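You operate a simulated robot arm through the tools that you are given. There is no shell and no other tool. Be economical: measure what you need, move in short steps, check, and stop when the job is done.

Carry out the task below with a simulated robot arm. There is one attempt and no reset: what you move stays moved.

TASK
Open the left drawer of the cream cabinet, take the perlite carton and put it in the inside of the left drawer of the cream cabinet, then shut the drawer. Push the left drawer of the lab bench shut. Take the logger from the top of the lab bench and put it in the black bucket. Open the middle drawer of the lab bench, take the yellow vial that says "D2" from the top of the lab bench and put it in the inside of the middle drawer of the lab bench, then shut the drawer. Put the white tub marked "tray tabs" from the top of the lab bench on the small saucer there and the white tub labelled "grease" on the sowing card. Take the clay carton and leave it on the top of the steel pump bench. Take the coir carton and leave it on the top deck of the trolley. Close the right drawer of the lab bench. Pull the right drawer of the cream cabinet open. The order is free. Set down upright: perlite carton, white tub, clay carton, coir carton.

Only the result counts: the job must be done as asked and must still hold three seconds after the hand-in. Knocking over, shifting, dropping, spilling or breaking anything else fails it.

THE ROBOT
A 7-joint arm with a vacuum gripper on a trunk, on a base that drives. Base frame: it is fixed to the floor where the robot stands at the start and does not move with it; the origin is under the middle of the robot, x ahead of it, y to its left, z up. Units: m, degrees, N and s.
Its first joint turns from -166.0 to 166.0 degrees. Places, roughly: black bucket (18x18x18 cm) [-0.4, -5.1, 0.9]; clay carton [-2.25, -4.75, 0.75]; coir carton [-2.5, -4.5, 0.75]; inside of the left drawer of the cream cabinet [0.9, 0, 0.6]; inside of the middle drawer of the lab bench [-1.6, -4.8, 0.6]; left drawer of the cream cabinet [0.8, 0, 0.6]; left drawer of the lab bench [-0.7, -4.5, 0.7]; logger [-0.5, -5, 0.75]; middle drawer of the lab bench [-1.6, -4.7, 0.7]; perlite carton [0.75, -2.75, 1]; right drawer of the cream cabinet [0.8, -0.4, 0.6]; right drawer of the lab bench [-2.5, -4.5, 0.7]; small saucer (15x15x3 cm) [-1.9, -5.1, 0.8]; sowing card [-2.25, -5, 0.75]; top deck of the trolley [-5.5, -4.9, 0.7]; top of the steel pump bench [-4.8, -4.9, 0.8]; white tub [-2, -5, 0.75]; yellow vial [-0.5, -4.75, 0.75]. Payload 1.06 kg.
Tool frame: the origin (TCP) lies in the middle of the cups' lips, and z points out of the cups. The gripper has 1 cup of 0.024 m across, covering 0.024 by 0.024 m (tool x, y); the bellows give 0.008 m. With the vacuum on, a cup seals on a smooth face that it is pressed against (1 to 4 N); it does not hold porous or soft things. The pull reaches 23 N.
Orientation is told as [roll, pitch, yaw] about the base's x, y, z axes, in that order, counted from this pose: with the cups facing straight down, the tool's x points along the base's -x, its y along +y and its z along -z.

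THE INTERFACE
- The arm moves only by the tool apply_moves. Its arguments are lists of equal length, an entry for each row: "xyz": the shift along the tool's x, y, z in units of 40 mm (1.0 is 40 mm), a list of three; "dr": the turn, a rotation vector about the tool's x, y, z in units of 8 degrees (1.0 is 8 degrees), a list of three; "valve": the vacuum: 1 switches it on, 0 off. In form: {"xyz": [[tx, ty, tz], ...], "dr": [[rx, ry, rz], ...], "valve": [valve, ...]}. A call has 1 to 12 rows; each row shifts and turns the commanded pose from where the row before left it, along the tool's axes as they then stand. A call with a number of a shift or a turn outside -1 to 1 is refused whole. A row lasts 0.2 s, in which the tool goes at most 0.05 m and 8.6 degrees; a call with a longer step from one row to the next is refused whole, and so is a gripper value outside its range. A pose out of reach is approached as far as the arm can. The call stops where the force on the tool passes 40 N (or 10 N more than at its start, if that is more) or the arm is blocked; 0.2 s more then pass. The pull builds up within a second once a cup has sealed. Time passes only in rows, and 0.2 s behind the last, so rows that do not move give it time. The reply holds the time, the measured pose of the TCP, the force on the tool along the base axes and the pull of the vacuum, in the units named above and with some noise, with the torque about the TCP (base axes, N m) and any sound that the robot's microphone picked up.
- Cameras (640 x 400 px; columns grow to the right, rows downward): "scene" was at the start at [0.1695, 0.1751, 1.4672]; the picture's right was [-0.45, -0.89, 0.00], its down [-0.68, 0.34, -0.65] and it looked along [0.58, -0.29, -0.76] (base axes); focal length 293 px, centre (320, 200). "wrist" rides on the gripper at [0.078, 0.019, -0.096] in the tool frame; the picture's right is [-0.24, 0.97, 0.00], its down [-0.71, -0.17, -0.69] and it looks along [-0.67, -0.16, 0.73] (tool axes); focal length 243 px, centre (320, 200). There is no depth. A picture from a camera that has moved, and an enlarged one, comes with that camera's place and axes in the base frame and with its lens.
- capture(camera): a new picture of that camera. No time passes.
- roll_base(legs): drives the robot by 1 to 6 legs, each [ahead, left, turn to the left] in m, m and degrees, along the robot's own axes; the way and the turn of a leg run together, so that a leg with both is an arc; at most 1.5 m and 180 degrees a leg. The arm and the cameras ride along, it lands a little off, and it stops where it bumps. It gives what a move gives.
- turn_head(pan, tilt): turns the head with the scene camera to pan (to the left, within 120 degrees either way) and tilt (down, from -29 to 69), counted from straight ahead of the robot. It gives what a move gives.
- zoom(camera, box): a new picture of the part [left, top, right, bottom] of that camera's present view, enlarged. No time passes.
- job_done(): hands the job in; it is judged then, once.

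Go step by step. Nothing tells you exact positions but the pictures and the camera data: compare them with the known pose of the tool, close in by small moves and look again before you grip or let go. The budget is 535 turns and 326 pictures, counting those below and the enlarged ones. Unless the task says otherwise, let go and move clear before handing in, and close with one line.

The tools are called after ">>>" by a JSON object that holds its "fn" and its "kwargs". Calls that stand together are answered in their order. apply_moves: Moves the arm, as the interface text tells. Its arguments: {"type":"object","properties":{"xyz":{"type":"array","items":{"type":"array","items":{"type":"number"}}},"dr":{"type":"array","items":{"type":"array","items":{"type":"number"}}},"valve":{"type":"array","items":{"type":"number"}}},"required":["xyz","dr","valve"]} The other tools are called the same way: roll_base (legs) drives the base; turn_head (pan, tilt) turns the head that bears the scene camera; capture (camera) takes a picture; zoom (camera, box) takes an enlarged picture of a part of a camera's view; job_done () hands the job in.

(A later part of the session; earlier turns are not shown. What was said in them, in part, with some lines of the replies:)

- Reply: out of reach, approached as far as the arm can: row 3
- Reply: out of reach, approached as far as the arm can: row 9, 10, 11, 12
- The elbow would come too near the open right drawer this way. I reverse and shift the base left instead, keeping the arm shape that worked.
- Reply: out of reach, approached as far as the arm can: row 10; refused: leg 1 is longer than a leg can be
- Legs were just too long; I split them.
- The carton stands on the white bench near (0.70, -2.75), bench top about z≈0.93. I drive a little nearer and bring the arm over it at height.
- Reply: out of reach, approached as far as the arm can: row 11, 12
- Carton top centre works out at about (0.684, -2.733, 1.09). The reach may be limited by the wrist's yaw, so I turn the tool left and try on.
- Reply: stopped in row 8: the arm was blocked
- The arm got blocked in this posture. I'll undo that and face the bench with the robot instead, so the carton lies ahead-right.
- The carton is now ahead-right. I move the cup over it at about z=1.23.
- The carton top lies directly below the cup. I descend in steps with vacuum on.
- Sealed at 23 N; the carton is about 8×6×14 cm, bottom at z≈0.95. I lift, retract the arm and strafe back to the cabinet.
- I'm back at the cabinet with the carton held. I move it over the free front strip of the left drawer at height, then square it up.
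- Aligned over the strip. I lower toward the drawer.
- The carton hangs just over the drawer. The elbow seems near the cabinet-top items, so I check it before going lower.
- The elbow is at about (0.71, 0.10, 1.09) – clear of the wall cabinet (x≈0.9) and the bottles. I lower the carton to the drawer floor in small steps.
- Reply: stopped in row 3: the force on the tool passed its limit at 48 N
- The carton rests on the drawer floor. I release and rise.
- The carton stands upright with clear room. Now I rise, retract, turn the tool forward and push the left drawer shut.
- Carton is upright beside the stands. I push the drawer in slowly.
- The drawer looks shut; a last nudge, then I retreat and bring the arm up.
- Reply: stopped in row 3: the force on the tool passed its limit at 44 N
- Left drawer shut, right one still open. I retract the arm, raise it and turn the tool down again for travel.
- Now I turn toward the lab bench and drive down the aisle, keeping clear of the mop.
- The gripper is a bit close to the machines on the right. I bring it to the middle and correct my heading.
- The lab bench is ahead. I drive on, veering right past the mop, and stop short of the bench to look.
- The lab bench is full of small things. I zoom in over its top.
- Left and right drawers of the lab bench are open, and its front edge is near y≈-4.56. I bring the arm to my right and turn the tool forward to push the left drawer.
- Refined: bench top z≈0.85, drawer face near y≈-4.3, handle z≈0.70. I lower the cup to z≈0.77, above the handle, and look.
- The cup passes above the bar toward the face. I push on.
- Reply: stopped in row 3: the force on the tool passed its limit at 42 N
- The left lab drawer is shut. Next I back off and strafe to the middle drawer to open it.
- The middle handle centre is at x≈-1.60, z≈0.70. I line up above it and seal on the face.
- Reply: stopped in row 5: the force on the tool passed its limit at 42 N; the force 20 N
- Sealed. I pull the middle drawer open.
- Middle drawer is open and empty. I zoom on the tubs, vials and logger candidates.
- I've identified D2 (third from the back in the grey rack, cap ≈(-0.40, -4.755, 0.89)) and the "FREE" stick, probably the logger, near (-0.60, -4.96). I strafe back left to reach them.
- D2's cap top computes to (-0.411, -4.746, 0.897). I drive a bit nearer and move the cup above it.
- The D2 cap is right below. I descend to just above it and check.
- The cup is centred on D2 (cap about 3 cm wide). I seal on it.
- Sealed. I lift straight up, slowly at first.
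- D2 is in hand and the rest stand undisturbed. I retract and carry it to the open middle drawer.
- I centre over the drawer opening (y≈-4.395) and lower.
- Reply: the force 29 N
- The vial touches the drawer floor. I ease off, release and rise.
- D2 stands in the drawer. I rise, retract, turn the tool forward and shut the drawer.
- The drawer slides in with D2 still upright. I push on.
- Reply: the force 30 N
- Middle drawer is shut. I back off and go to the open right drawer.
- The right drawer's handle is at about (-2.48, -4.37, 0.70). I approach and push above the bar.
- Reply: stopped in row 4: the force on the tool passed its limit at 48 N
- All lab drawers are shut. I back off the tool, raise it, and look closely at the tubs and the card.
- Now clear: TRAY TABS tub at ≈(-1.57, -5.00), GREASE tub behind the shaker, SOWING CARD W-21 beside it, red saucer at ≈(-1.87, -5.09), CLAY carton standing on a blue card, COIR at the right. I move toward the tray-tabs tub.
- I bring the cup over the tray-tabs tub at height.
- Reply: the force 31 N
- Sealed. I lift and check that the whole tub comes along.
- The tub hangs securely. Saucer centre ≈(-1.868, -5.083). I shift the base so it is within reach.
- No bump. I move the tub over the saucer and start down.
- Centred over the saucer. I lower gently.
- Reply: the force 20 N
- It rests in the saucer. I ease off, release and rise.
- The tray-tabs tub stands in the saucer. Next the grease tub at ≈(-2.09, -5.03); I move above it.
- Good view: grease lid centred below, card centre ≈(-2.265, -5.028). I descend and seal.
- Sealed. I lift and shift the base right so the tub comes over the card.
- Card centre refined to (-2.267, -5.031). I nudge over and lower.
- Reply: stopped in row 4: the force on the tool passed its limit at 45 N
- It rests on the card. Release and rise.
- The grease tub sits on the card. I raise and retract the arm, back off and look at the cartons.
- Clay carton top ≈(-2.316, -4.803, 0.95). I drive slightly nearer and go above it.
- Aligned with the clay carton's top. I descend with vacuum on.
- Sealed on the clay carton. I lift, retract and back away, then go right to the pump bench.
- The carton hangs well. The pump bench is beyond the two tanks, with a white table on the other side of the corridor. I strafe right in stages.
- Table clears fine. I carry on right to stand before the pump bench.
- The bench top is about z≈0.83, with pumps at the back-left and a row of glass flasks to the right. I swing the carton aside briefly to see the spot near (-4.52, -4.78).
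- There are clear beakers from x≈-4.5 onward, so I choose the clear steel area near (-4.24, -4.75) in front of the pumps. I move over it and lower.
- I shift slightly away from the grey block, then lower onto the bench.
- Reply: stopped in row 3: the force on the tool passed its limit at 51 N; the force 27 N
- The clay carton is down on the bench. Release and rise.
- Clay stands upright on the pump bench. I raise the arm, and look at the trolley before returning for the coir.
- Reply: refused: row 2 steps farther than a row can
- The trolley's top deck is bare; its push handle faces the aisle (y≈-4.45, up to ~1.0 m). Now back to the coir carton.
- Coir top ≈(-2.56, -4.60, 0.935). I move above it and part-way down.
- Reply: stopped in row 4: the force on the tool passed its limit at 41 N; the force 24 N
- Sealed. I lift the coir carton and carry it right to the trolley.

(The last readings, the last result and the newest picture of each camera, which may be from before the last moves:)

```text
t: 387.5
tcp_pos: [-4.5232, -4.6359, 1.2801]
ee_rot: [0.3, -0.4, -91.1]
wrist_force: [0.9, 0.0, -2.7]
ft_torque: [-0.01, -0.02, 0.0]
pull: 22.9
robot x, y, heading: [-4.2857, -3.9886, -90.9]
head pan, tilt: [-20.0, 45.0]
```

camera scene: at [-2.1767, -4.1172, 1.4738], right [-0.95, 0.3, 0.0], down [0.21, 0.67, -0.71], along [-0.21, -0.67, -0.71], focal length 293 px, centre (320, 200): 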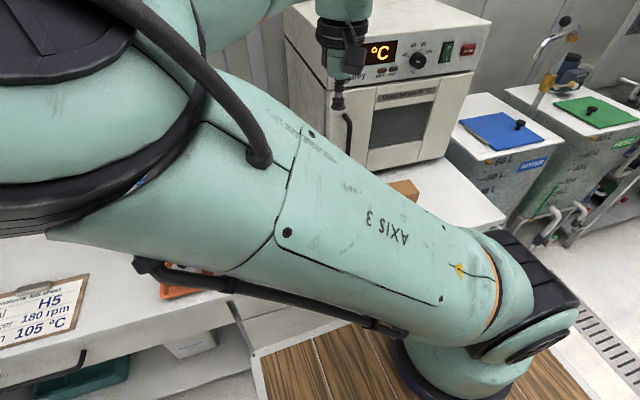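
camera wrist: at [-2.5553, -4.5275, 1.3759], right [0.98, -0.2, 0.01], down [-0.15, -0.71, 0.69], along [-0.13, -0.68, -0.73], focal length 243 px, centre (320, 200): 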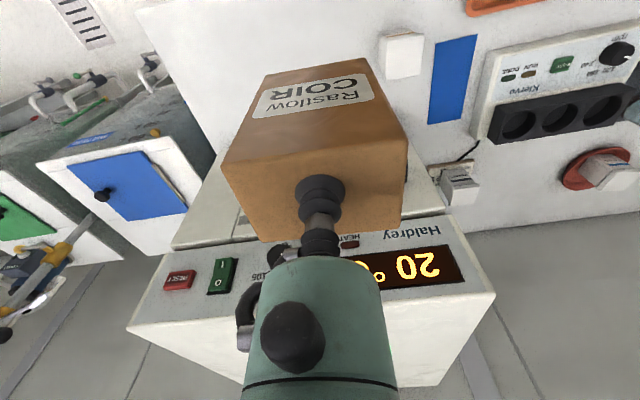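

>>> {"fn": "roll_base", "kwargs": {"legs": [[0, -0.85, 0.9]]}}

>>> {"fn": "turn_head", "kwargs": {"pan": -40, "tilt": 45}}

>>> {"fn": "capture", "kwargs": {"camera": "scene"}}

>>> {"fn": "capture", "kwargs": {"camera": "wrist"}}

```text
t: 392.0
tcp_pos: [-5.3646, -4.6404, 1.2805]
ee_rot: [0.2, -0.3, -89.8]
wrist_force: [-0.6, -0.3, -2.6]
ft_torque: [0.02, -0.01, 0.0]
pull: 23.4
robot x, y, heading: [-5.1406, -3.9888, -89.4]
head pan, tilt: [-20.0, 45.0]
```

```text
t: 392.9
tcp_pos: [-5.3636, -4.6411, 1.2797]
ee_rot: [0.3, -0.4, -89.7]
wrist_force: [-0.1, 0.0, -2.5]
ft_torque: [0.01, 0.0, 0.0]
pull: 23.3
robot x, y, heading: [-5.1407, -3.9891, -89.8]
head pan, tilt: [-40.0, 45.0]
```

```text
171 pictures are left
camera scene: at [-4.9792, -4.1492, 1.4738], right [-0.77, 0.63, 0.0], down [0.45, 0.55, -0.71], along [-0.45, -0.55, -0.71], focal length 293 px, centre (320, 200)
```

scene: 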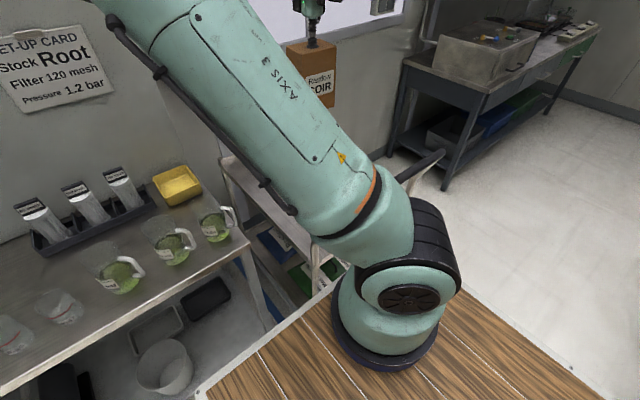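

```text
170 pictures are left
camera wrist: at [-5.3464, -4.5611, 1.3753], right [0.97, -0.23, 0.01], down [-0.17, -0.7, 0.69], along [-0.15, -0.67, -0.72], focal length 243 px, centre (320, 200)
```

wrist: 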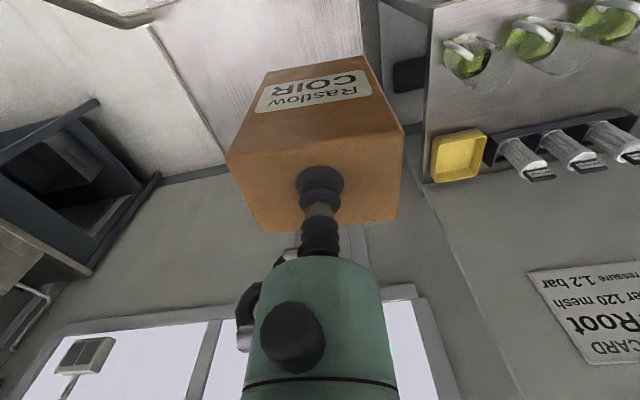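

I check the trolley handle's shape and height before lowering.

>>> {"fn": "turn_head", "kwargs": {"pan": -62, "tilt": 45}}

>>> {"fn": "capture", "kwargs": {"camera": "scene"}}

```text
t: 393.7
tcp_pos: [-5.3643, -4.64, 1.2798]
ee_rot: [0.3, -0.4, -89.8]
wrist_force: [-0.4, -0.8, -3.0]
ft_torque: [0.02, 0.02, 0.04]
pull: 22.6
robot x, y, heading: [-5.1349, -3.9871, -89.3]
head pan, tilt: [-62.0, 45.0]
```

```text
169 pictures are left
camera scene: at [-4.999, -4.1253, 1.4738], right [-0.48, 0.88, 0.0], down [0.62, 0.34, -0.71], along [-0.62, -0.34, -0.71], focal length 293 px, centre (320, 200)
```

scene: 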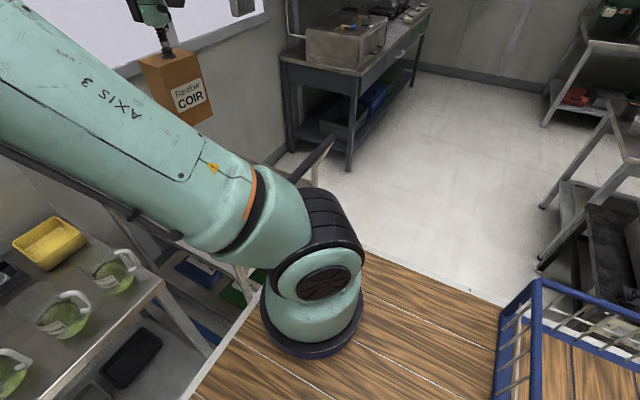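

The handle tops out near z≈0.97 at y≈-4.46, below my arm links. I move over the deck to (-5.45, -4.78) and begin lowering.

>>> {"fn": "apply_moves", "kwargs": {"xyz": [[-0.85, -0.55, 0], [-0.85, -0.55, 0], [-0.85, -0.55, 0], [-0.85, -0.5, 0], [0, 0, 0.8], [0, 0, 0.8], [0, 0, 0.8]], "dr": [[0, 0, 0], [0, 0, 0], [0, 0, 0], [0, 0, 0], [0, 0, 0], [0, 0, 0], [0, 0, 0]], "valve": [1, 1, 1, 1, 1, 1, 1]}}

>>> {"fn": "capture", "kwargs": {"camera": "wrist"}}

>>> {"fn": "capture", "kwargs": {"camera": "scene"}}

```text
t: 395.3
tcp_pos: [-5.4465, -4.7784, 1.1828]
ee_rot: [0.4, -0.4, -89.7]
wrist_force: [0.2, 0.3, -2.3]
ft_torque: [0.04, 0.05, 0.02]
pull: 22.8
robot x, y, heading: [-5.1396, -3.9859, -89.5]
head pan, tilt: [-62.0, 45.0]
```

```text
168 pictures are left
camera wrist: at [-5.4281, -4.6992, 1.2784], right [0.97, -0.23, 0.01], down [-0.17, -0.7, 0.69], along [-0.15, -0.67, -0.72], focal length 243 px, centre (320, 200)
```

wrist: 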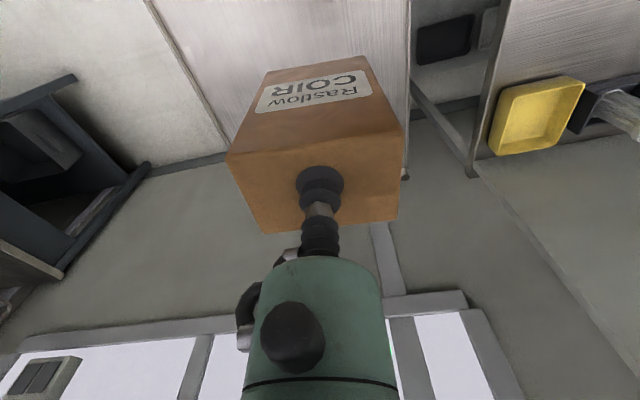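

```text
167 pictures are left
camera scene: at [-4.9991, -4.1251, 1.4738], right [-0.48, 0.88, 0.0], down [0.62, 0.34, -0.71], along [-0.62, -0.34, -0.71], focal length 293 px, centre (320, 200)
```

scene: 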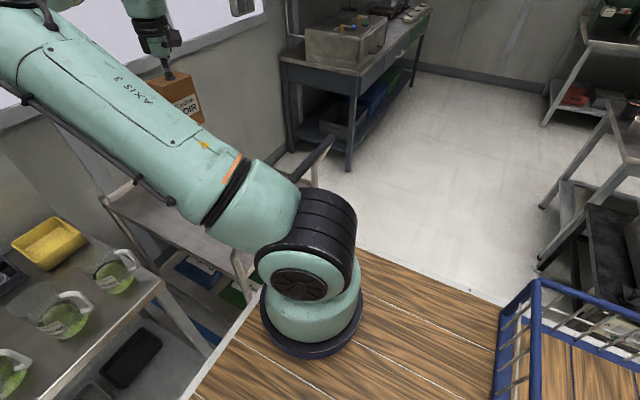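

Deck spans x≈-5.73…-5.29 at z≈0.75; my spot is well inside. I lower on.

>>> {"fn": "apply_moves", "kwargs": {"xyz": [[0, 0, 0.8], [0, 0, 0.8], [0, 0, 0.8], [0, 0, 0.8], [0, 0, 0.8], [0, 0, 0.8]], "dr": [[0, 0, 0], [0, 0, 0], [0, 0, 0], [0, 0, 0], [0, 0, 0], [0, 0, 0]], "valve": [1, 1, 1, 1, 1, 1]}}

>>> {"fn": "capture", "kwargs": {"camera": "wrist"}}

>>> {"fn": "capture", "kwargs": {"camera": "scene"}}

```text
t: 396.7
tcp_pos: [-5.4505, -4.7784, 0.9916]
ee_rot: [0.4, -0.5, -89.8]
wrist_force: [0.3, 0.8, -2.3]
ft_torque: [-0.02, -0.03, -0.04]
pull: 22.8
robot x, y, heading: [-5.14, -3.9848, -89.4]
head pan, tilt: [-62.0, 45.0]
```

```text
166 pictures are left
camera wrist: at [-5.4335, -4.6997, 1.0866], right [0.97, -0.23, 0.01], down [-0.17, -0.7, 0.69], along [-0.16, -0.67, -0.72], focal length 243 px, centre (320, 200)
```

wrist: 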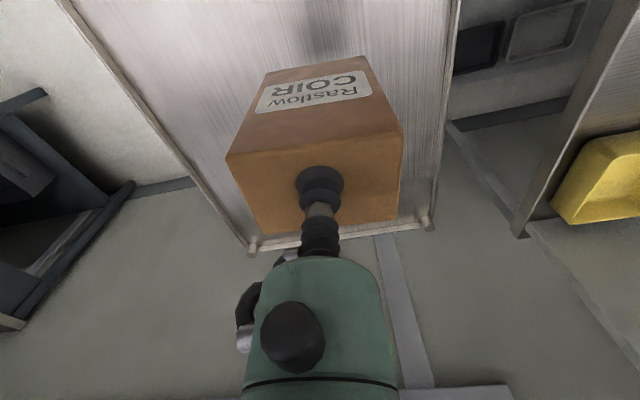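

```text
165 pictures are left
camera scene: at [-4.999, -4.125, 1.4738], right [-0.48, 0.88, 0.0], down [0.62, 0.34, -0.71], along [-0.62, -0.34, -0.71], focal length 293 px, centre (320, 200)
```

scene: 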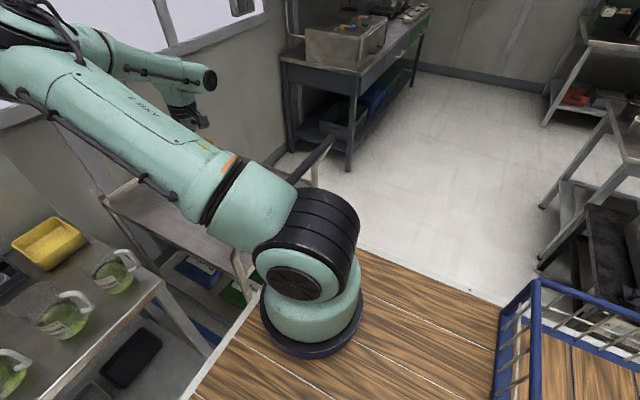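

>>> {"fn": "apply_moves", "kwargs": {"xyz": [[0, 0, 0.6], [0, 0, 0.6], [0, 0, 0.4], [0, 0, 0.3], [0, 0, 0.2], [0, 0, 0.2]], "dr": [[0, 0, 0], [0, 0, 0], [0, 0, 0], [0, 0, 0], [0, 0, 0], [0, 0, 0]], "valve": [1, 1, 1, 1, 1, 1]}}

>>> {"fn": "capture", "kwargs": {"camera": "wrist"}}

>>> {"fn": "capture", "kwargs": {"camera": "scene"}}

```text
t: 398.1
tcp_pos: [-5.448, -4.7809, 0.8989]
ee_rot: [0.3, -0.4, -89.8]
wrist_force: [0.8, 1.0, -2.3]
ft_torque: [0.03, -0.02, 0.02]
pull: 22.9
robot x, y, heading: [-5.1425, -3.9854, -89.4]
head pan, tilt: [-62.0, 45.0]
```

```text
164 pictures are left
camera wrist: at [-5.4307, -4.7019, 0.9954], right [0.97, -0.23, 0.01], down [-0.17, -0.7, 0.69], along [-0.15, -0.67, -0.72], focal length 243 px, centre (320, 200)
```

wrist: 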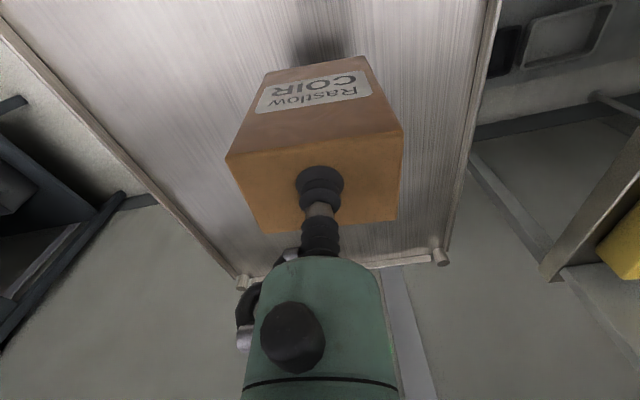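

```text
163 pictures are left
camera scene: at [-4.999, -4.1252, 1.4738], right [-0.48, 0.88, 0.0], down [0.62, 0.34, -0.71], along [-0.62, -0.34, -0.71], focal length 293 px, centre (320, 200)
```

scene: 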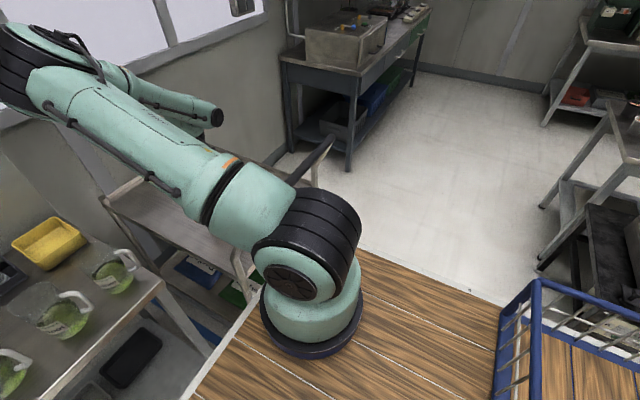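

>>> {"fn": "apply_moves", "kwargs": {"xyz": [[0, 0, 0.2], [0, 0, 0.15], [0, 0, 0.15], [0, 0, 0.15], [0, 0, 0.15]], "dr": [[0, 0, 0], [0, 0, 0], [0, 0, 0], [0, 0, 0], [0, 0, 0]], "valve": [1, 1, 1, 1, 1]}}

>>> {"fn": "capture", "kwargs": {"camera": "wrist"}}

```text
t: 399.3
tcp_pos: [-5.4468, -4.7795, 0.8695]
ee_rot: [0.3, -0.4, -89.8]
wrist_force: [0.1, -0.6, -2.4]
ft_torque: [0.02, 0.0, 0.0]
pull: 22.8
robot x, y, heading: [-5.1401, -3.9843, -89.4]
head pan, tilt: [-62.0, 45.0]
```

```text
162 pictures are left
camera wrist: at [-5.429, -4.7011, 0.9648], right [0.97, -0.23, 0.01], down [-0.17, -0.7, 0.69], along [-0.15, -0.67, -0.72], focal length 243 px, centre (320, 200)
```

wrist: 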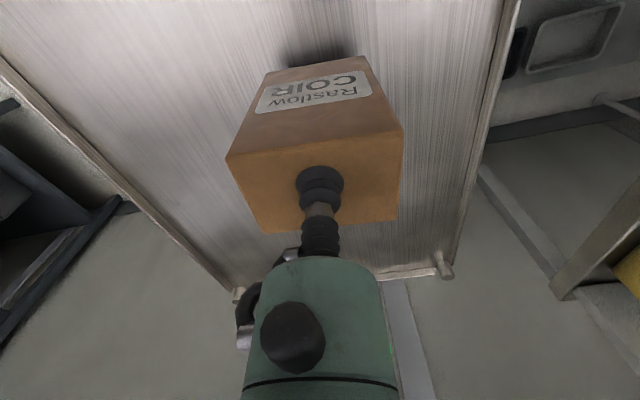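

>>> {"fn": "apply_moves", "kwargs": {"xyz": [[0, 0, 0.15], [0, 0, 0.15], [0, 0, 0.15], [0, 0, 0.12]], "dr": [[0, 0, 0], [0, 0, 0], [0, 0, 0], [0, 0, 0]], "valve": [1, 1, 1, 1]}}

>>> {"fn": "capture", "kwargs": {"camera": "wrist"}}

```text
t: 400.3
tcp_pos: [-5.4467, -4.7801, 0.8457]
ee_rot: [0.3, -0.4, -89.7]
wrist_force: [-0.2, 0.4, -2.2]
ft_torque: [0.02, 0.03, 0.01]
pull: 23.4
robot x, y, heading: [-5.1382, -3.9885, -89.3]
head pan, tilt: [-62.0, 45.0]
```

```text
161 pictures are left
camera wrist: at [-5.4289, -4.7003, 0.9409], right [0.97, -0.23, 0.01], down [-0.17, -0.7, 0.69], along [-0.16, -0.67, -0.72], focal length 243 px, centre (320, 200)
```

wrist: 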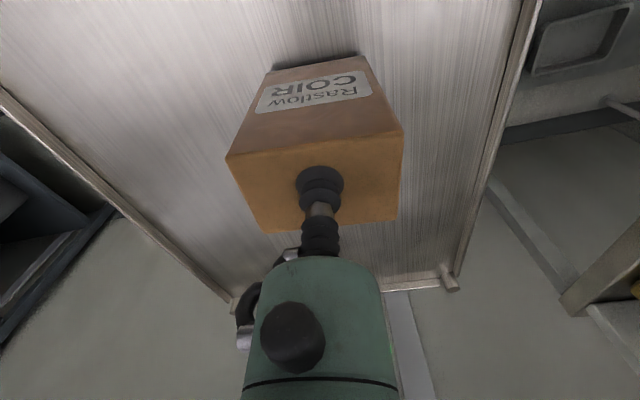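

>>> {"fn": "apply_moves", "kwargs": {"xyz": [[0, 0, 0.12], [0, 0, 0.12], [0, 0, 0.12]], "dr": [[0, 0, 0], [0, 0, 0], [0, 0, 0]], "valve": [1, 1, 1]}}

```text
t: 401.1
tcp_pos: [-5.4491, -4.7796, 0.8298]
ee_rot: [0.4, -0.4, -89.8]
wrist_force: [0.2, 0.2, -1.4]
ft_torque: [0.01, 0.03, 0.02]
pull: 22.7
robot x, y, heading: [-5.143, -3.9882, -89.2]
head pan, tilt: [-62.0, 45.0]
```

>>> {"fn": "apply_moves", "kwargs": {"xyz": [[0, 0, 0.12], [0, 0, 0.12], [0, 0, 0.12]], "dr": [[0, 0, 0], [0, 0, 0], [0, 0, 0]], "valve": [1, 1, 1]}}

>>> {"fn": "capture", "kwargs": {"camera": "wrist"}}

```text
t: 402.0
tcp_pos: [-5.4481, -4.7813, 0.8213]
ee_rot: [0.1, -0.8, -89.9]
wrist_force: [4.1, 5.9, 19.6]
ft_torque: [-0.05, 0.08, 0.04]
pull: 23.3
robot x, y, heading: [-5.1375, -3.9858, -89.3]
head pan, tilt: [-62.0, 45.0]
stopped in row 3: the force on the tool passed its limit at 42 N (the readings are from after the stop); the commanded pose is now the measured one
```

```text
160 pictures are left
camera wrist: at [-5.4309, -4.7014, 0.9157], right [0.97, -0.23, 0.01], down [-0.17, -0.7, 0.69], along [-0.16, -0.68, -0.72], focal length 243 px, centre (320, 200)
```

wrist: 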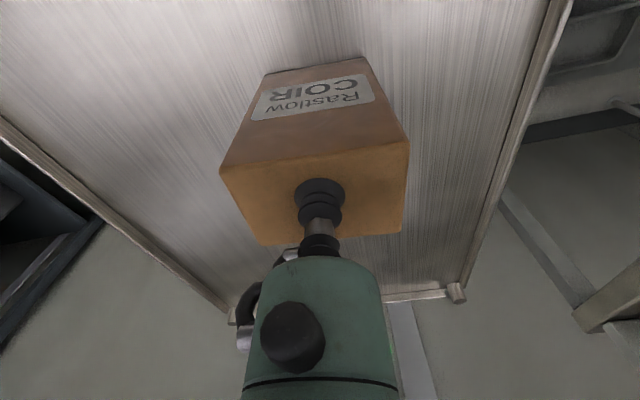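

The coir carton stands on the trolley deck. Release and rise.

>>> {"fn": "apply_moves", "kwargs": {"xyz": [[0, 0, -0.05], [0, 0, 0], [0, 0, 0], [0, 0, 0], [0, 0, 0], [0, 0, -0.2], [0, 0, -0.5], [0, 0, -1], [0, 0, -1], [0, 0, -1], [0, 0, -1], [0, 0, -1]], "dr": [[0, 0, 0], [0, 0, 0], [0, 0, 0], [0, 0, 0], [0, 0, 0], [0, 0, 0], [0, 0, 0], [0, 0, 0], [0, 0, 0], [0, 0, 0], [0, 0, 0], [0, 0, 0]], "valve": [1, 0, 0, 0, 0, 0, 0, 0, 0, 0, 0, 0]}}

>>> {"fn": "capture", "kwargs": {"camera": "wrist"}}

>>> {"fn": "apply_moves", "kwargs": {"xyz": [[0, 0, -1], [0, 0, -1], [0, 0, -1], [0, 0, -1], [0, 0, -1], [0, 0, -0.5], [0.9, 0.4, 0], [0.9, 0.4, 0], [0.9, 0.4, 0], [0.9, 0.4, 0]], "dr": [[0, 0, 0], [0, 0, 0], [0, 0, 0], [0, 0, 0], [0, 0, 0], [0, 0, 0], [0, 0, 0], [0, 0, 0], [0, 0, 0], [0, 0, 0]], "valve": [0, 0, 0, 0, 0, 0, 0, 0, 0, 0]}}

```text
t: 404.6
tcp_pos: [-5.4509, -4.7772, 1.0493]
ee_rot: [0.2, -0.5, -89.8]
wrist_force: [-0.4, -0.9, -0.1]
ft_torque: [0.02, 0.02, -0.01]
pull: 0.1
robot x, y, heading: [-5.1383, -3.9872, -89.5]
head pan, tilt: [-62.0, 45.0]
```

```text
159 pictures are left
camera wrist: at [-5.4335, -4.6979, 1.1445], right [0.97, -0.23, 0.01], down [-0.17, -0.7, 0.69], along [-0.16, -0.67, -0.72], focal length 243 px, centre (320, 200)
```

wrist: 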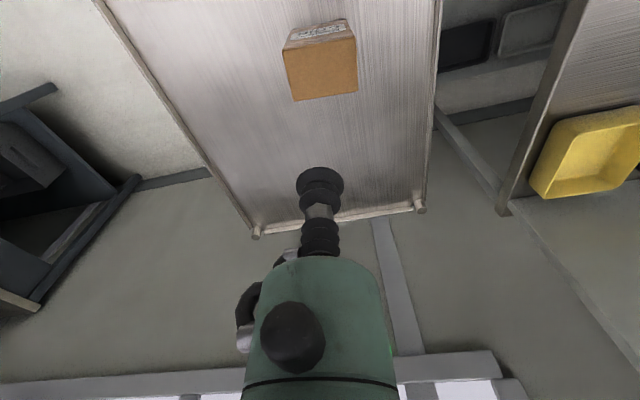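

```text
t: 406.8
tcp_pos: [-5.3869, -4.6315, 1.2646]
ee_rot: [0.2, -0.7, -89.8]
wrist_force: [0.5, -0.7, 0.3]
ft_torque: [0.01, -0.04, 0.01]
pull: 0.1
robot x, y, heading: [-5.1398, -3.9902, -89.3]
head pan, tilt: [-62.0, 45.0]
```

Coir is standing well. Last item: the logger. I drive back left along the benches.

>>> {"fn": "roll_base", "kwargs": {"legs": [[0, 1.4, -0.7], [0, 1.2, 0]]}}

>>> {"fn": "roll_base", "kwargs": {"legs": [[0, 1.0, 0]]}}

```text
t: 419.4
tcp_pos: [-2.7951, -4.5867, 1.2648]
ee_rot: [0.2, -0.6, -89.3]
wrist_force: [0.5, -0.3, 0.1]
ft_torque: [-0.01, 0.02, 0.01]
pull: 0.0
robot x, y, heading: [-2.5585, -3.9377, -88.6]
head pan, tilt: [-62.0, 45.0]
```

```text
t: 424.6
tcp_pos: [-1.7708, -4.5593, 1.2642]
ee_rot: [0.1, -0.7, -87.7]
wrist_force: [-0.4, 0.3, 0.0]
ft_torque: [0.03, 0.0, 0.04]
pull: 0.0
robot x, y, heading: [-1.5495, -3.9014, -87.3]
head pan, tilt: [-62.0, 45.0]
```

>>> {"fn": "roll_base", "kwargs": {"legs": [[0.05, 1.0, -2.7]]}}

>>> {"fn": "turn_head", "kwargs": {"pan": -5, "tilt": 45}}

>>> {"fn": "capture", "kwargs": {"camera": "scene"}}

>>> {"fn": "capture", "kwargs": {"camera": "wrist"}}

```text
t: 429.8
tcp_pos: [-0.8038, -4.57, 1.2638]
ee_rot: [0.2, -0.6, -89.7]
wrist_force: [-0.4, 0.9, -0.2]
ft_torque: [0.01, 0.0, 0.0]
pull: 0.1
robot x, y, heading: [-0.5567, -3.9231, -89.2]
head pan, tilt: [-62.0, 45.0]
```

```text
t: 431.0
tcp_pos: [-0.8043, -4.5693, 1.2641]
ee_rot: [0.2, -0.6, -89.6]
wrist_force: [-0.1, -0.1, -0.1]
ft_torque: [0.03, -0.04, -0.03]
pull: 0.1
robot x, y, heading: [-0.5585, -3.9214, -89.4]
head pan, tilt: [-5.0, 45.0]
```

```text
158 pictures are left
camera scene: at [-0.3544, -4.1035, 1.4738], right [-1.0, 0.08, 0.0], down [0.05, 0.71, -0.71], along [-0.05, -0.7, -0.71], focal length 293 px, centre (320, 200)
```

scene: 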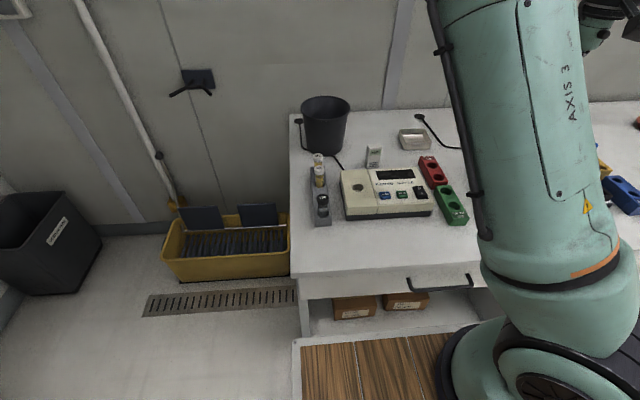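

```text
157 pictures are left
camera wrist: at [-0.7867, -4.4898, 1.3597], right [0.97, -0.23, 0.01], down [-0.17, -0.7, 0.69], along [-0.16, -0.67, -0.72], focal length 243 px, centre (320, 200)
```

wrist: 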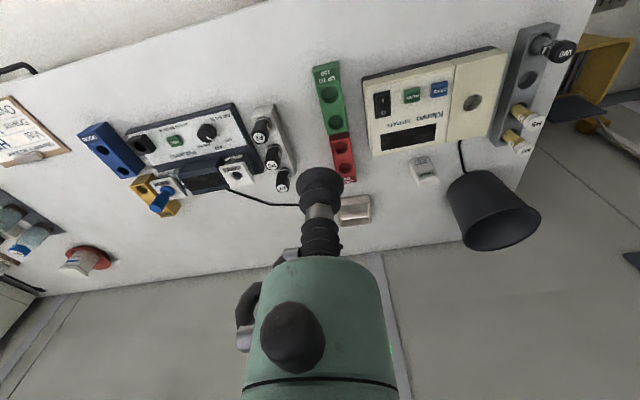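

>>> {"fn": "zoom", "kwargs": {"camera": "scene", "box": [290, 85, 480, 235]}}

>>> {"fn": "zoom", "kwargs": {"camera": "wrist", "box": [370, 120, 500, 220]}}

```text
2.67 times, centred on (385, 160) of scene
camera zoom: at [-0.3544, -4.1035, 1.4738], right [-1.0, 0.08, 0.0], down [0.05, 0.71, -0.71], along [-0.05, -0.7, -0.71], focal length 781 px, centre (147, 307)
```

zoom: 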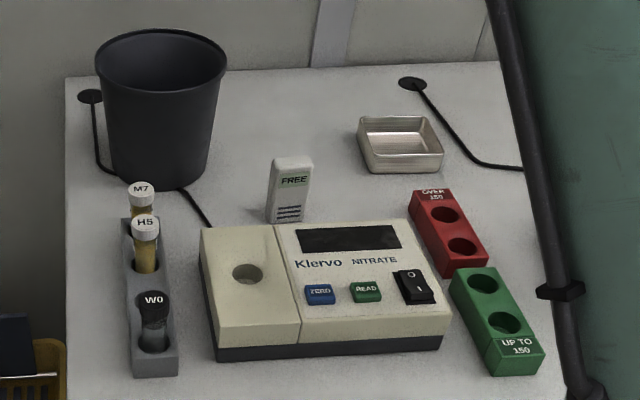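

```text
4.00 times, centred on (435, 170) of wrist
camera zoom: at [-0.7867, -4.4898, 1.3597], right [0.97, -0.23, 0.01], down [-0.17, -0.7, 0.69], along [-0.16, -0.67, -0.72], focal length 970 px, centre (-140, 320)
```

zoom: 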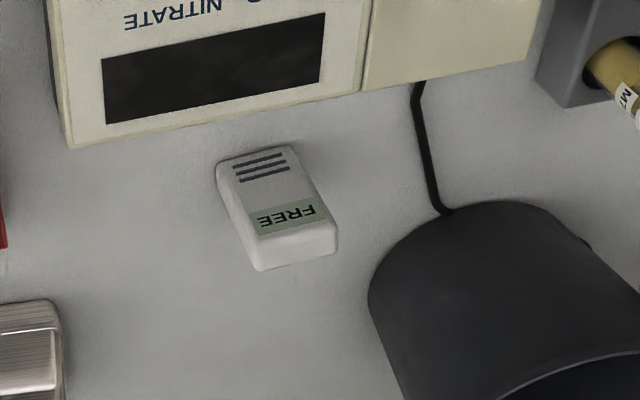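

The logger is a small upright box, about 6 cm wide and 9 cm tall, top face perhaps 23 mm thick. I go closer to measure it.

>>> {"fn": "roll_base", "kwargs": {"legs": [[0.16, 0.05, 0]]}}

>>> {"fn": "apply_moves", "kwargs": {"xyz": [[-0.7, 0.7, 0], [-0.7, 0.7, 0], [-0.7, 0.5, 0], [-0.7, 0.5, 0], [-0.7, 0.5, 0], [0, 0, 0.9], [0, 0, 0.9], [0, 0, 0.9]], "dr": [[0, 0, 0], [0, 0, 0], [0, 0, 0], [0, 0, 0], [0, 0, 0], [0, 0, 0], [0, 0, 0], [0, 0, 0]], "valve": [0, 0, 0, 0, 0, 0, 0, 0]}}

>>> {"fn": "capture", "kwargs": {"camera": "wrist"}}

```text
t: 432.5
tcp_pos: [-0.7513, -4.7286, 1.2645]
ee_rot: [0.2, -0.6, -89.7]
wrist_force: [-0.1, -0.3, -0.2]
ft_torque: [0.0, -0.02, -0.04]
pull: 0.1
robot x, y, heading: [-0.5038, -4.0812, -89.2]
head pan, tilt: [-5.0, 45.0]
```

```text
t: 434.3
tcp_pos: [-0.6345, -4.8676, 1.1615]
ee_rot: [0.2, -0.6, -89.7]
wrist_force: [0.5, 0.9, 0.4]
ft_torque: [-0.02, -0.01, -0.05]
pull: 0.1
robot x, y, heading: [-0.5075, -4.0834, -89.1]
head pan, tilt: [-5.0, 45.0]
```

```text
154 pictures are left
camera wrist: at [-0.617, -4.7886, 1.2562], right [0.97, -0.23, 0.01], down [-0.17, -0.7, 0.69], along [-0.15, -0.67, -0.72], focal length 243 px, centre (320, 200)
```

wrist: 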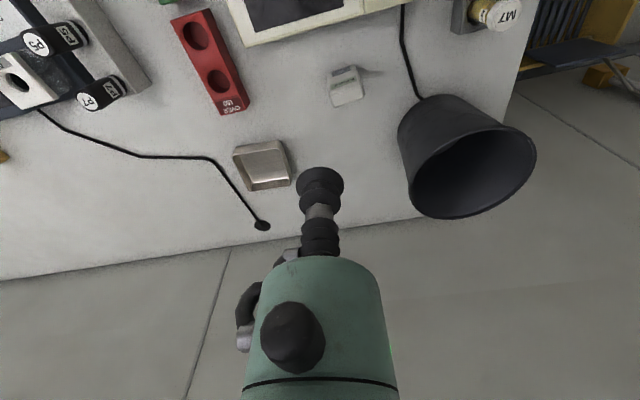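

>>> {"fn": "zoom", "kwargs": {"camera": "wrist", "box": [300, 50, 400, 120]}}

>>> {"fn": "apply_moves", "kwargs": {"xyz": [[-0.5, 0.45, 0.4], [-0.5, 0.45, 0.4], [-0.4, 0, 0.4]], "dr": [[0, 0, 0], [0, 0, 0], [0, 0, 0]], "valve": [0, 0, 0]}}

>>> {"fn": "zoom", "kwargs": {"camera": "wrist", "box": [240, 20, 400, 160]}}

```text
5.71 times, centred on (350, 85) of wrist
camera zoom: at [-0.617, -4.7886, 1.2562], right [0.97, -0.23, 0.01], down [-0.17, -0.7, 0.69], along [-0.15, -0.67, -0.72], focal length 1386 px, centre (149, 857)
```

zoom: 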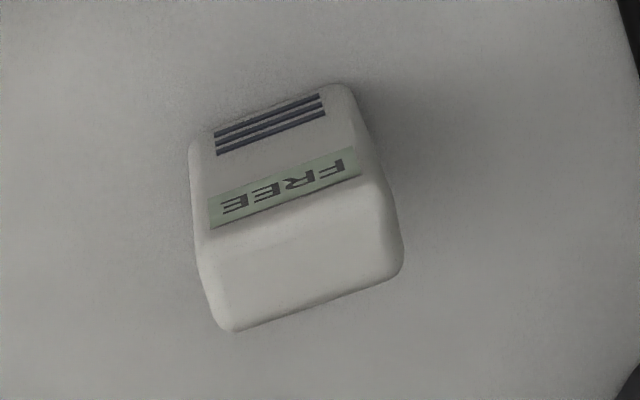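

```text
t: 435.1
tcp_pos: [-0.597, -4.9265, 1.1106]
ee_rot: [0.2, -0.7, -89.6]
wrist_force: [0.3, 0.1, 0.5]
ft_torque: [-0.01, 0.0, 0.02]
pull: 0.1
robot x, y, heading: [-0.5063, -4.0822, -89.2]
head pan, tilt: [-5.0, 45.0]
```

```text
2.86 times, centred on (320, 90) of wrist
camera zoom: at [-0.5801, -4.8451, 1.2067], right [0.97, -0.23, 0.01], down [-0.17, -0.7, 0.69], along [-0.15, -0.67, -0.72], focal length 693 px, centre (320, 514)
```

zoom: 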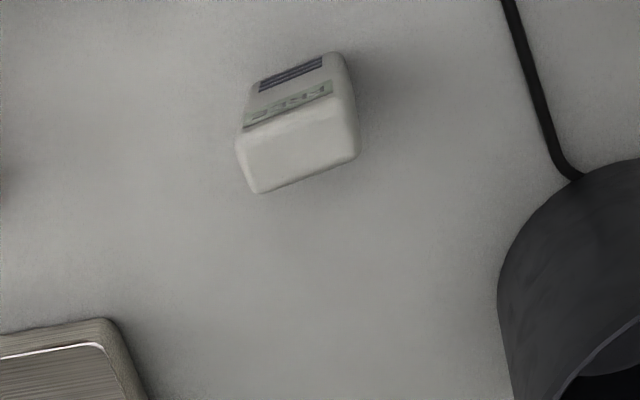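

Top face ≈24 mm thick, centred at (-0.604, -4.929). I'll first try sealing on it, carefully.

>>> {"fn": "apply_moves", "kwargs": {"xyz": [[-0.07, -0.18, 1], [0, 0, 1], [0, 0, 1], [0, 0, 1], [0, 0, 0.5]], "dr": [[0, 0.09, 0], [0, 0, 0], [0, 0, 0], [0, 0, 0], [0, 0, 0]], "valve": [0, 0, 0, 0, 0]}}

>>> {"fn": "capture", "kwargs": {"camera": "wrist"}}

>>> {"fn": "zoom", "kwargs": {"camera": "scene", "box": [290, 85, 450, 225]}}

```text
t: 436.3
tcp_pos: [-0.606, -4.9274, 0.9314]
ee_rot: [0.2, 0.0, -89.8]
wrist_force: [-0.3, 0.2, -0.2]
ft_torque: [-0.01, -0.02, 0.02]
pull: 0.2
robot x, y, heading: [-0.5076, -4.0835, -89.2]
head pan, tilt: [-5.0, 45.0]
```

```text
151 pictures are left
camera wrist: at [-0.5882, -4.8495, 1.0272], right [0.97, -0.23, 0.0], down [-0.17, -0.71, 0.68], along [-0.16, -0.67, -0.73], focal length 243 px, centre (320, 200)
```

wrist: 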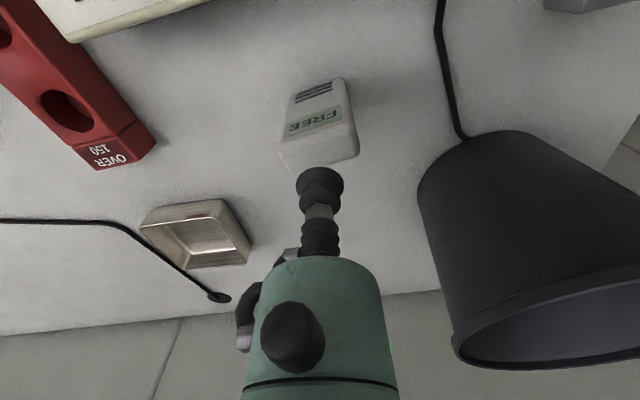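

```text
2.86 times, centred on (370, 155) of scene
camera zoom: at [-0.3011, -4.2628, 1.4738], right [-1.0, 0.07, 0.0], down [0.05, 0.71, -0.71], along [-0.05, -0.71, -0.71], focal length 837 px, centre (177, 329)
```

zoom: 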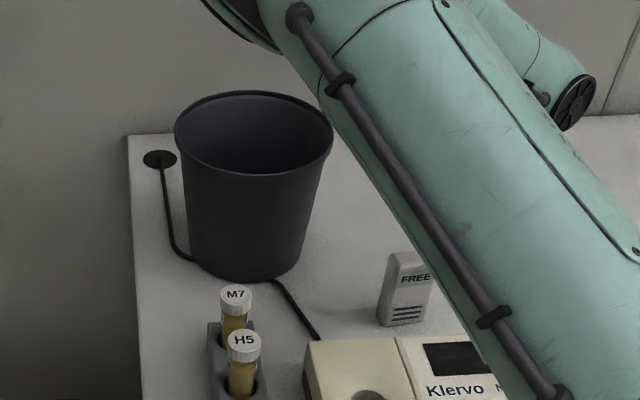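

>>> {"fn": "apply_moves", "kwargs": {"xyz": [[-0.03, 0, 0.5], [0, 0, 0.25], [0, 0, 0.15], [0, 0, 0.1], [0, 0, 0]], "dr": [[0, 0, 0], [0, 0, 0], [0, 0, 0], [0, 0, 0], [0, 0, 0]], "valve": [1, 1, 1, 1, 1]}}

>>> {"fn": "capture", "kwargs": {"camera": "wrist"}}

```text
t: 437.5
tcp_pos: [-0.6035, -4.9304, 0.8925]
ee_rot: [0.1, 0.0, -89.7]
wrist_force: [3.9, -0.4, 16.2]
ft_torque: [-0.05, 0.02, -0.01]
pull: 22.9
robot x, y, heading: [-0.5098, -4.081, -89.3]
head pan, tilt: [-5.0, 45.0]
```

```text
149 pictures are left
camera wrist: at [-0.5861, -4.8518, 0.9882], right [0.97, -0.23, 0.0], down [-0.17, -0.71, 0.68], along [-0.15, -0.67, -0.73], focal length 243 px, centre (320, 200)
```

wrist: 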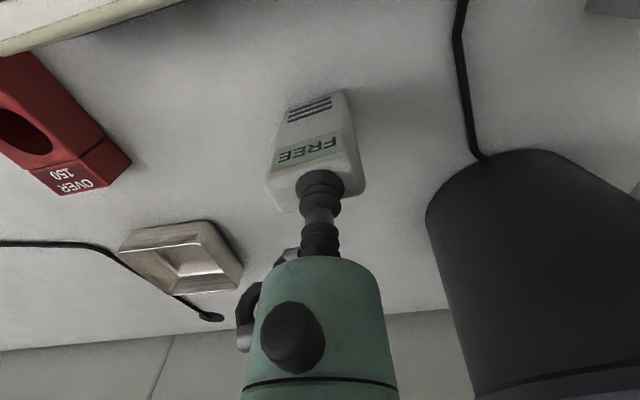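

Sealed at 23 N. I lift it and carry it over the bucket (rim centre ≈(-0.438, -5.04, 0.985)).

>>> {"fn": "apply_moves", "kwargs": {"xyz": [[0, 0, -0.3], [0, 0, -0.6], [0, 0, -1], [0, 0, -1], [0, 0, -1], [0, 0, -1], [0, 0, -1], [0, 0, -1]], "dr": [[0, 0, 0], [0, 0, 0], [0, 0, 0], [0, 0, 0], [0, 0, 0], [0, 0, 0], [0, 0, 0], [0, 0, 0]], "valve": [1, 1, 1, 1, 1, 1, 1, 1]}}

>>> {"fn": "apply_moves", "kwargs": {"xyz": [[-0.55, 0.83, 0], [-0.55, 0.83, 0], [-0.55, 0.83, 0], [-0.55, 0.83, 0], [-0.55, 0.83, 0]], "dr": [[0, 0, 0], [0, 0, 0], [0, 0, 0], [0, 0, 0], [0, 0, 0]], "valve": [1, 1, 1, 1, 1]}}

>>> {"fn": "capture", "kwargs": {"camera": "wrist"}}

>>> {"fn": "capture", "kwargs": {"camera": "scene"}}

```text
t: 439.3
tcp_pos: [-0.6061, -4.9315, 1.1688]
ee_rot: [0.2, 0.3, -89.7]
wrist_force: [0.0, -0.8, -0.2]
ft_torque: [0.0, -0.03, 0.01]
pull: 23.0
robot x, y, heading: [-0.504, -4.0828, -89.4]
head pan, tilt: [-5.0, 45.0]
```

```text
t: 440.5
tcp_pos: [-0.4385, -5.0411, 1.1684]
ee_rot: [0.2, 0.2, -89.7]
wrist_force: [0.1, -0.6, -0.2]
ft_torque: [0.04, -0.02, 0.02]
pull: 22.9
robot x, y, heading: [-0.5088, -4.0838, -88.9]
head pan, tilt: [-5.0, 45.0]
```

```text
148 pictures are left
camera wrist: at [-0.4217, -4.9626, 1.264], right [0.97, -0.23, 0.0], down [-0.17, -0.71, 0.68], along [-0.16, -0.67, -0.73], focal length 243 px, centre (320, 200)
```

wrist: 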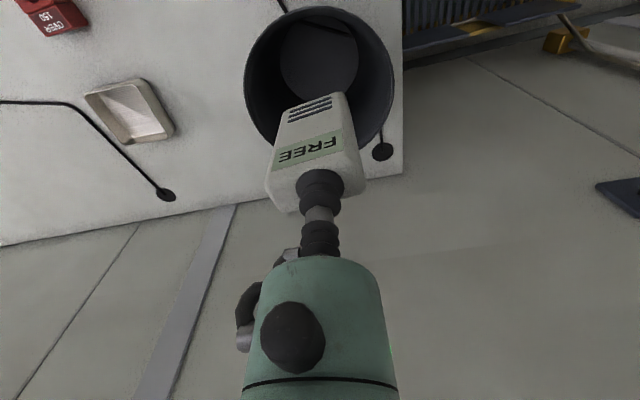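

```text
147 pictures are left
camera scene: at [-0.3013, -4.2626, 1.4738], right [-1.0, 0.07, 0.0], down [0.05, 0.71, -0.71], along [-0.05, -0.71, -0.71], focal length 293 px, centre (320, 200)
```

scene: 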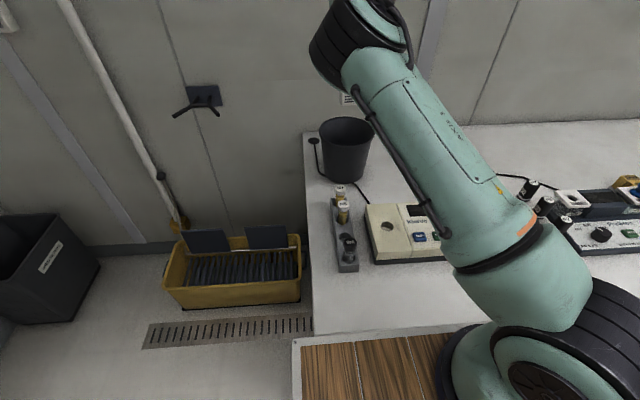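

Centred over the bucket. I lower the logger inside.

>>> {"fn": "apply_moves", "kwargs": {"xyz": [[0, 0, 0.9], [0, 0, 0.9], [0, 0, 0.9], [0, 0, 0.9], [0, 0, 0.7], [0, 0, 0.4], [0, 0, 0.3], [0, 0, 0.3]], "dr": [[0, 0, 0], [0, 0, 0], [0, 0, 0], [0, 0, 0], [0, 0, 0], [0, 0, 0], [0, 0, 0], [0, 0, 0]], "valve": [1, 1, 1, 1, 1, 1, 1, 1]}}

>>> {"fn": "capture", "kwargs": {"camera": "wrist"}}

>>> {"fn": "zoom", "kwargs": {"camera": "scene", "box": [280, 40, 480, 240]}}

```text
t: 442.3
tcp_pos: [-0.4363, -5.0399, 0.9578]
ee_rot: [0.2, 0.1, -89.5]
wrist_force: [0.3, 0.5, -1.4]
ft_torque: [-0.01, -0.02, -0.02]
pull: 22.9
robot x, y, heading: [-0.5063, -4.0868, -89.7]
head pan, tilt: [-5.0, 45.0]
```

```text
146 pictures are left
camera wrist: at [-0.4189, -4.9615, 1.0528], right [0.97, -0.23, 0.0], down [-0.17, -0.71, 0.68], along [-0.15, -0.67, -0.73], focal length 243 px, centre (320, 200)
```

wrist: 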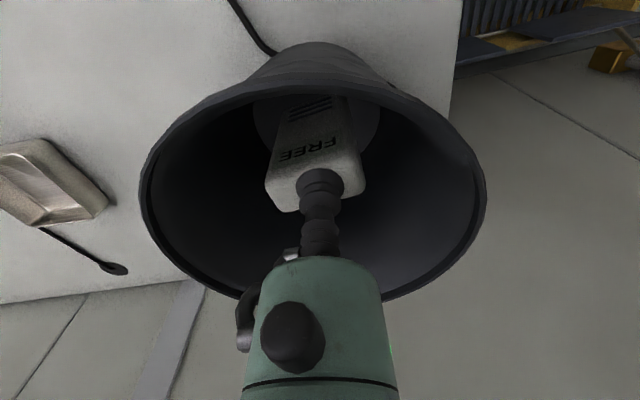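

```text
2.00 times, centred on (380, 140) of scene
camera zoom: at [-0.3011, -4.2628, 1.4738], right [-1.0, 0.07, 0.0], down [0.05, 0.71, -0.71], along [-0.05, -0.71, -0.71], focal length 586 px, centre (200, 320)
```

zoom: 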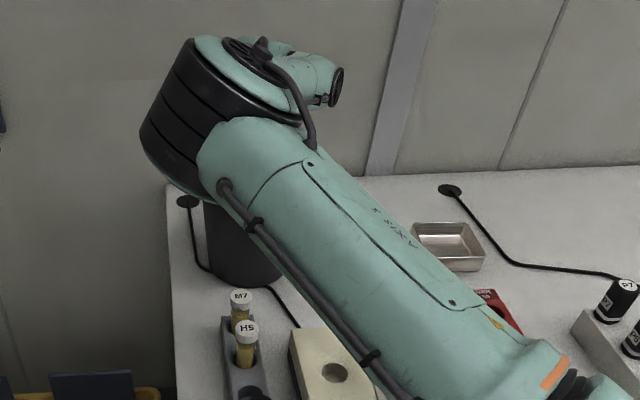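

>>> {"fn": "apply_moves", "kwargs": {"xyz": [[0, 0, 0.25], [0, 0, 0.25], [0, 0, 0.2], [0, 0, 0.15]], "dr": [[0, 0, 0], [0, 0, 0], [0, 0, 0], [0, 0, 0]], "valve": [1, 1, 1, 1]}}

>>> {"fn": "capture", "kwargs": {"camera": "wrist"}}

```text
t: 443.3
tcp_pos: [-0.4368, -5.0411, 0.9216]
ee_rot: [0.2, 0.0, -89.7]
wrist_force: [-0.2, 0.4, 0.1]
ft_torque: [0.0, 0.0, -0.03]
pull: 22.9
robot x, y, heading: [-0.5085, -4.0849, -89.3]
head pan, tilt: [-5.0, 45.0]
```

```text
144 pictures are left
camera wrist: at [-0.4191, -4.9621, 1.0177], right [0.97, -0.23, 0.0], down [-0.17, -0.71, 0.68], along [-0.15, -0.67, -0.73], focal length 243 px, centre (320, 200)
```

wrist: 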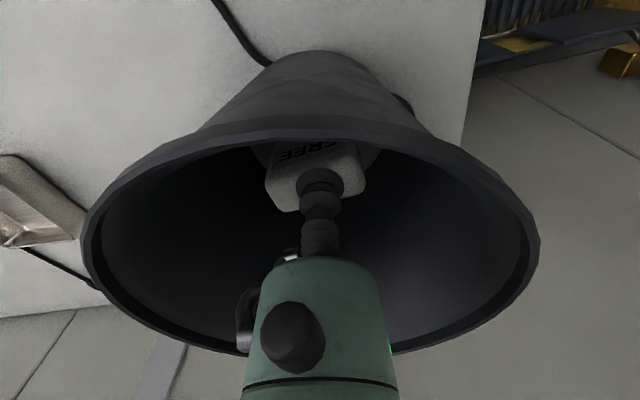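

>>> {"fn": "apply_moves", "kwargs": {"xyz": [[0, 0, 0.12], [0, 0, 0.12]], "dr": [[0, 0, 0], [0, 0, 0]], "valve": [1, 1]}}

```text
t: 443.9
tcp_pos: [-0.4368, -5.0407, 0.9122]
ee_rot: [0.2, 0.1, -89.7]
wrist_force: [0.6, -0.4, -0.8]
ft_torque: [-0.01, 0.03, -0.01]
pull: 22.7
robot x, y, heading: [-0.5064, -4.0817, -89.3]
head pan, tilt: [-5.0, 45.0]
```

Nearly at the bottom. I release here and rise straight up.

>>> {"fn": "apply_moves", "kwargs": {"xyz": [[0, 0, 0.1], [0, 0, 0], [0, 0, 0], [0, 0, 0], [0, 0, 0], [0, 0, 0], [0, 0, -0.2], [0, 0, -0.5], [0, 0, -1], [0, 0, -1], [0, 0, -1], [0, 0, -1]], "dr": [[0, 0, 0], [0, 0, 0], [0, 0, 0], [0, 0, 0], [0, 0, 0], [0, 0, 0], [0, 0, 0], [0, 0, 0], [0, 0, 0], [0, 0, 0], [0, 0, 0], [0, 0, 0]], "valve": [1, 0, 0, 0, 0, 0, 0, 0, 0, 0, 0, 0]}}

>>> {"fn": "apply_moves", "kwargs": {"xyz": [[0, 0, -1], [0, 0, -1], [0, 0, -1], [0, 0, -1], [0.5, 0, 0]], "dr": [[0, 0, 0], [0, 0, 0], [0, 0, 0], [0, 0, 0], [0, 0, 0]], "valve": [0, 0, 0, 0, 0]}}

>>> {"fn": "capture", "kwargs": {"camera": "wrist"}}

```text
t: 446.5
tcp_pos: [-0.4379, -5.0394, 1.0951]
ee_rot: [0.2, 0.3, -89.7]
wrist_force: [0.2, -0.1, -0.7]
ft_torque: [0.03, -0.03, 0.02]
pull: 0.1
robot x, y, heading: [-0.5068, -4.0805, -89.4]
head pan, tilt: [-5.0, 45.0]
```

```text
t: 447.7
tcp_pos: [-0.4394, -5.0213, 1.2545]
ee_rot: [0.3, 0.2, -89.7]
wrist_force: [-0.9, -0.8, 0.0]
ft_torque: [0.03, -0.04, -0.02]
pull: 0.1
robot x, y, heading: [-0.5041, -4.086, -89.2]
head pan, tilt: [-5.0, 45.0]
```

```text
143 pictures are left
camera wrist: at [-0.4213, -4.9429, 1.3505], right [0.97, -0.23, 0.0], down [-0.17, -0.71, 0.68], along [-0.16, -0.66, -0.73], focal length 243 px, centre (320, 200)
```

wrist: 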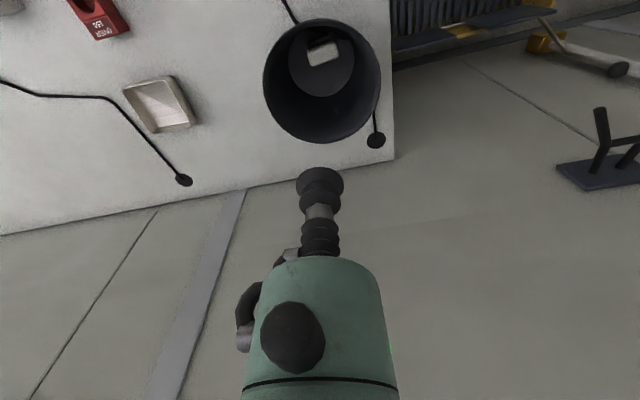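

The logger is in the bucket. I retract and back off for a final look over the bench.

>>> {"fn": "apply_moves", "kwargs": {"xyz": [[1, 0, 0], [1, 0, 0], [1, 0, 0], [1, 0, 0], [1, 0, 0], [1, 0, 0], [1, 0, 0], [1, 0, 0], [1, 0, 0]], "dr": [[0, 0, 0], [0, 0, 0], [0, 0, 0], [0, 0, 0], [0, 0, 0], [0, 0, 0], [0, 0, 0], [0, 0, 0], [0, 0, 0]], "valve": [0, 0, 0, 0, 0, 0, 0, 0, 0]}}

>>> {"fn": "roll_base", "kwargs": {"legs": [[-0.45, -0.1, 0]]}}

>>> {"fn": "turn_head", "kwargs": {"pan": -50, "tilt": 30}}

>>> {"fn": "capture", "kwargs": {"camera": "scene"}}

>>> {"fn": "turn_head", "kwargs": {"pan": -10, "tilt": 40}}

>>> {"fn": "capture", "kwargs": {"camera": "scene"}}

```text
t: 449.7
tcp_pos: [-0.4411, -4.6598, 1.2554]
ee_rot: [0.2, 0.0, -89.7]
wrist_force: [0.5, -0.4, 0.5]
ft_torque: [0.05, -0.01, 0.01]
pull: 0.1
robot x, y, heading: [-0.5018, -4.0825, -89.1]
head pan, tilt: [-5.0, 45.0]
```

```text
t: 452.4
tcp_pos: [-0.5447, -4.2162, 1.255]
ee_rot: [0.2, 0.1, -89.9]
wrist_force: [1.4, -0.5, -0.6]
ft_torque: [-0.02, -0.04, -0.05]
pull: 0.0
robot x, y, heading: [-0.6064, -3.6417, -89.4]
head pan, tilt: [-5.0, 45.0]
```

```text
t: 453.5
tcp_pos: [-0.5438, -4.2175, 1.2554]
ee_rot: [0.2, 0.1, -89.9]
wrist_force: [0.5, -1.0, 1.1]
ft_torque: [0.04, 0.02, -0.01]
pull: 0.1
robot x, y, heading: [-0.6064, -3.6416, -89.3]
head pan, tilt: [-50.0, 30.0]
```

```text
142 pictures are left
camera scene: at [-0.4655, -3.7986, 1.4963], right [-0.65, 0.76, 0.0], down [0.38, 0.33, -0.87], along [-0.66, -0.56, -0.5], focal length 293 px, centre (320, 200)
```

scene: 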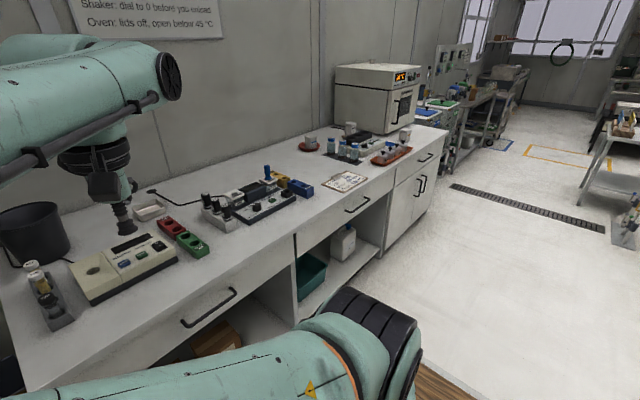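

```text
t: 454.6
tcp_pos: [-0.5439, -4.2175, 1.2549]
ee_rot: [0.2, 0.0, -89.9]
wrist_force: [0.2, 0.3, -0.1]
ft_torque: [0.02, 0.0, -0.02]
pull: 0.1
robot x, y, heading: [-0.6088, -3.6437, -90.0]
head pan, tilt: [-10.0, 40.0]
```

```text
141 pictures are left
camera scene: at [-0.4109, -3.8236, 1.481], right [-0.99, 0.17, 0.0], down [0.11, 0.63, -0.77], along [-0.13, -0.76, -0.64], focal length 293 px, centre (320, 200)
```

scene: 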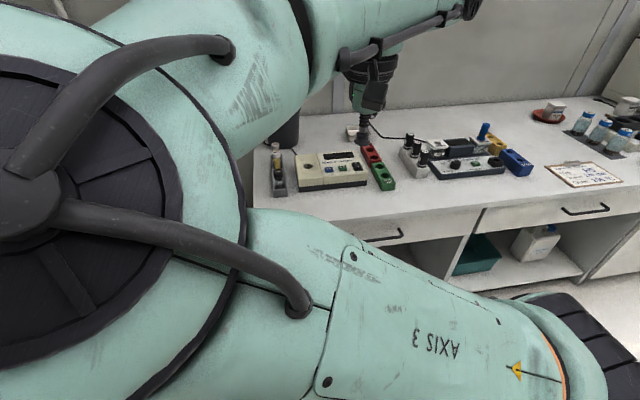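

The lab bench's drawers look shut, the tubs are in place, the logger is in the bucket, and the arm is clear of everything. I hand the job in.

>>> {"fn": "job_done", "kwargs": {}}

```text
The job is handed in.
```

The job is handed in, and I believe every part is done. The perlite carton is in the cream cabinet's left drawer, now shut, and the right drawer is open. All three lab bench drawers are shut, with D2 in the middle one. I took the small white box marked "FREE" to be the logger, and it is in the bucket. The tray tabs tub is on the saucer and the grease tub on the sowing card. The clay carton is on the pump bench and the coir carton on the trolley. The last look covered only the lab bench; the other places I checked as I finished each one.
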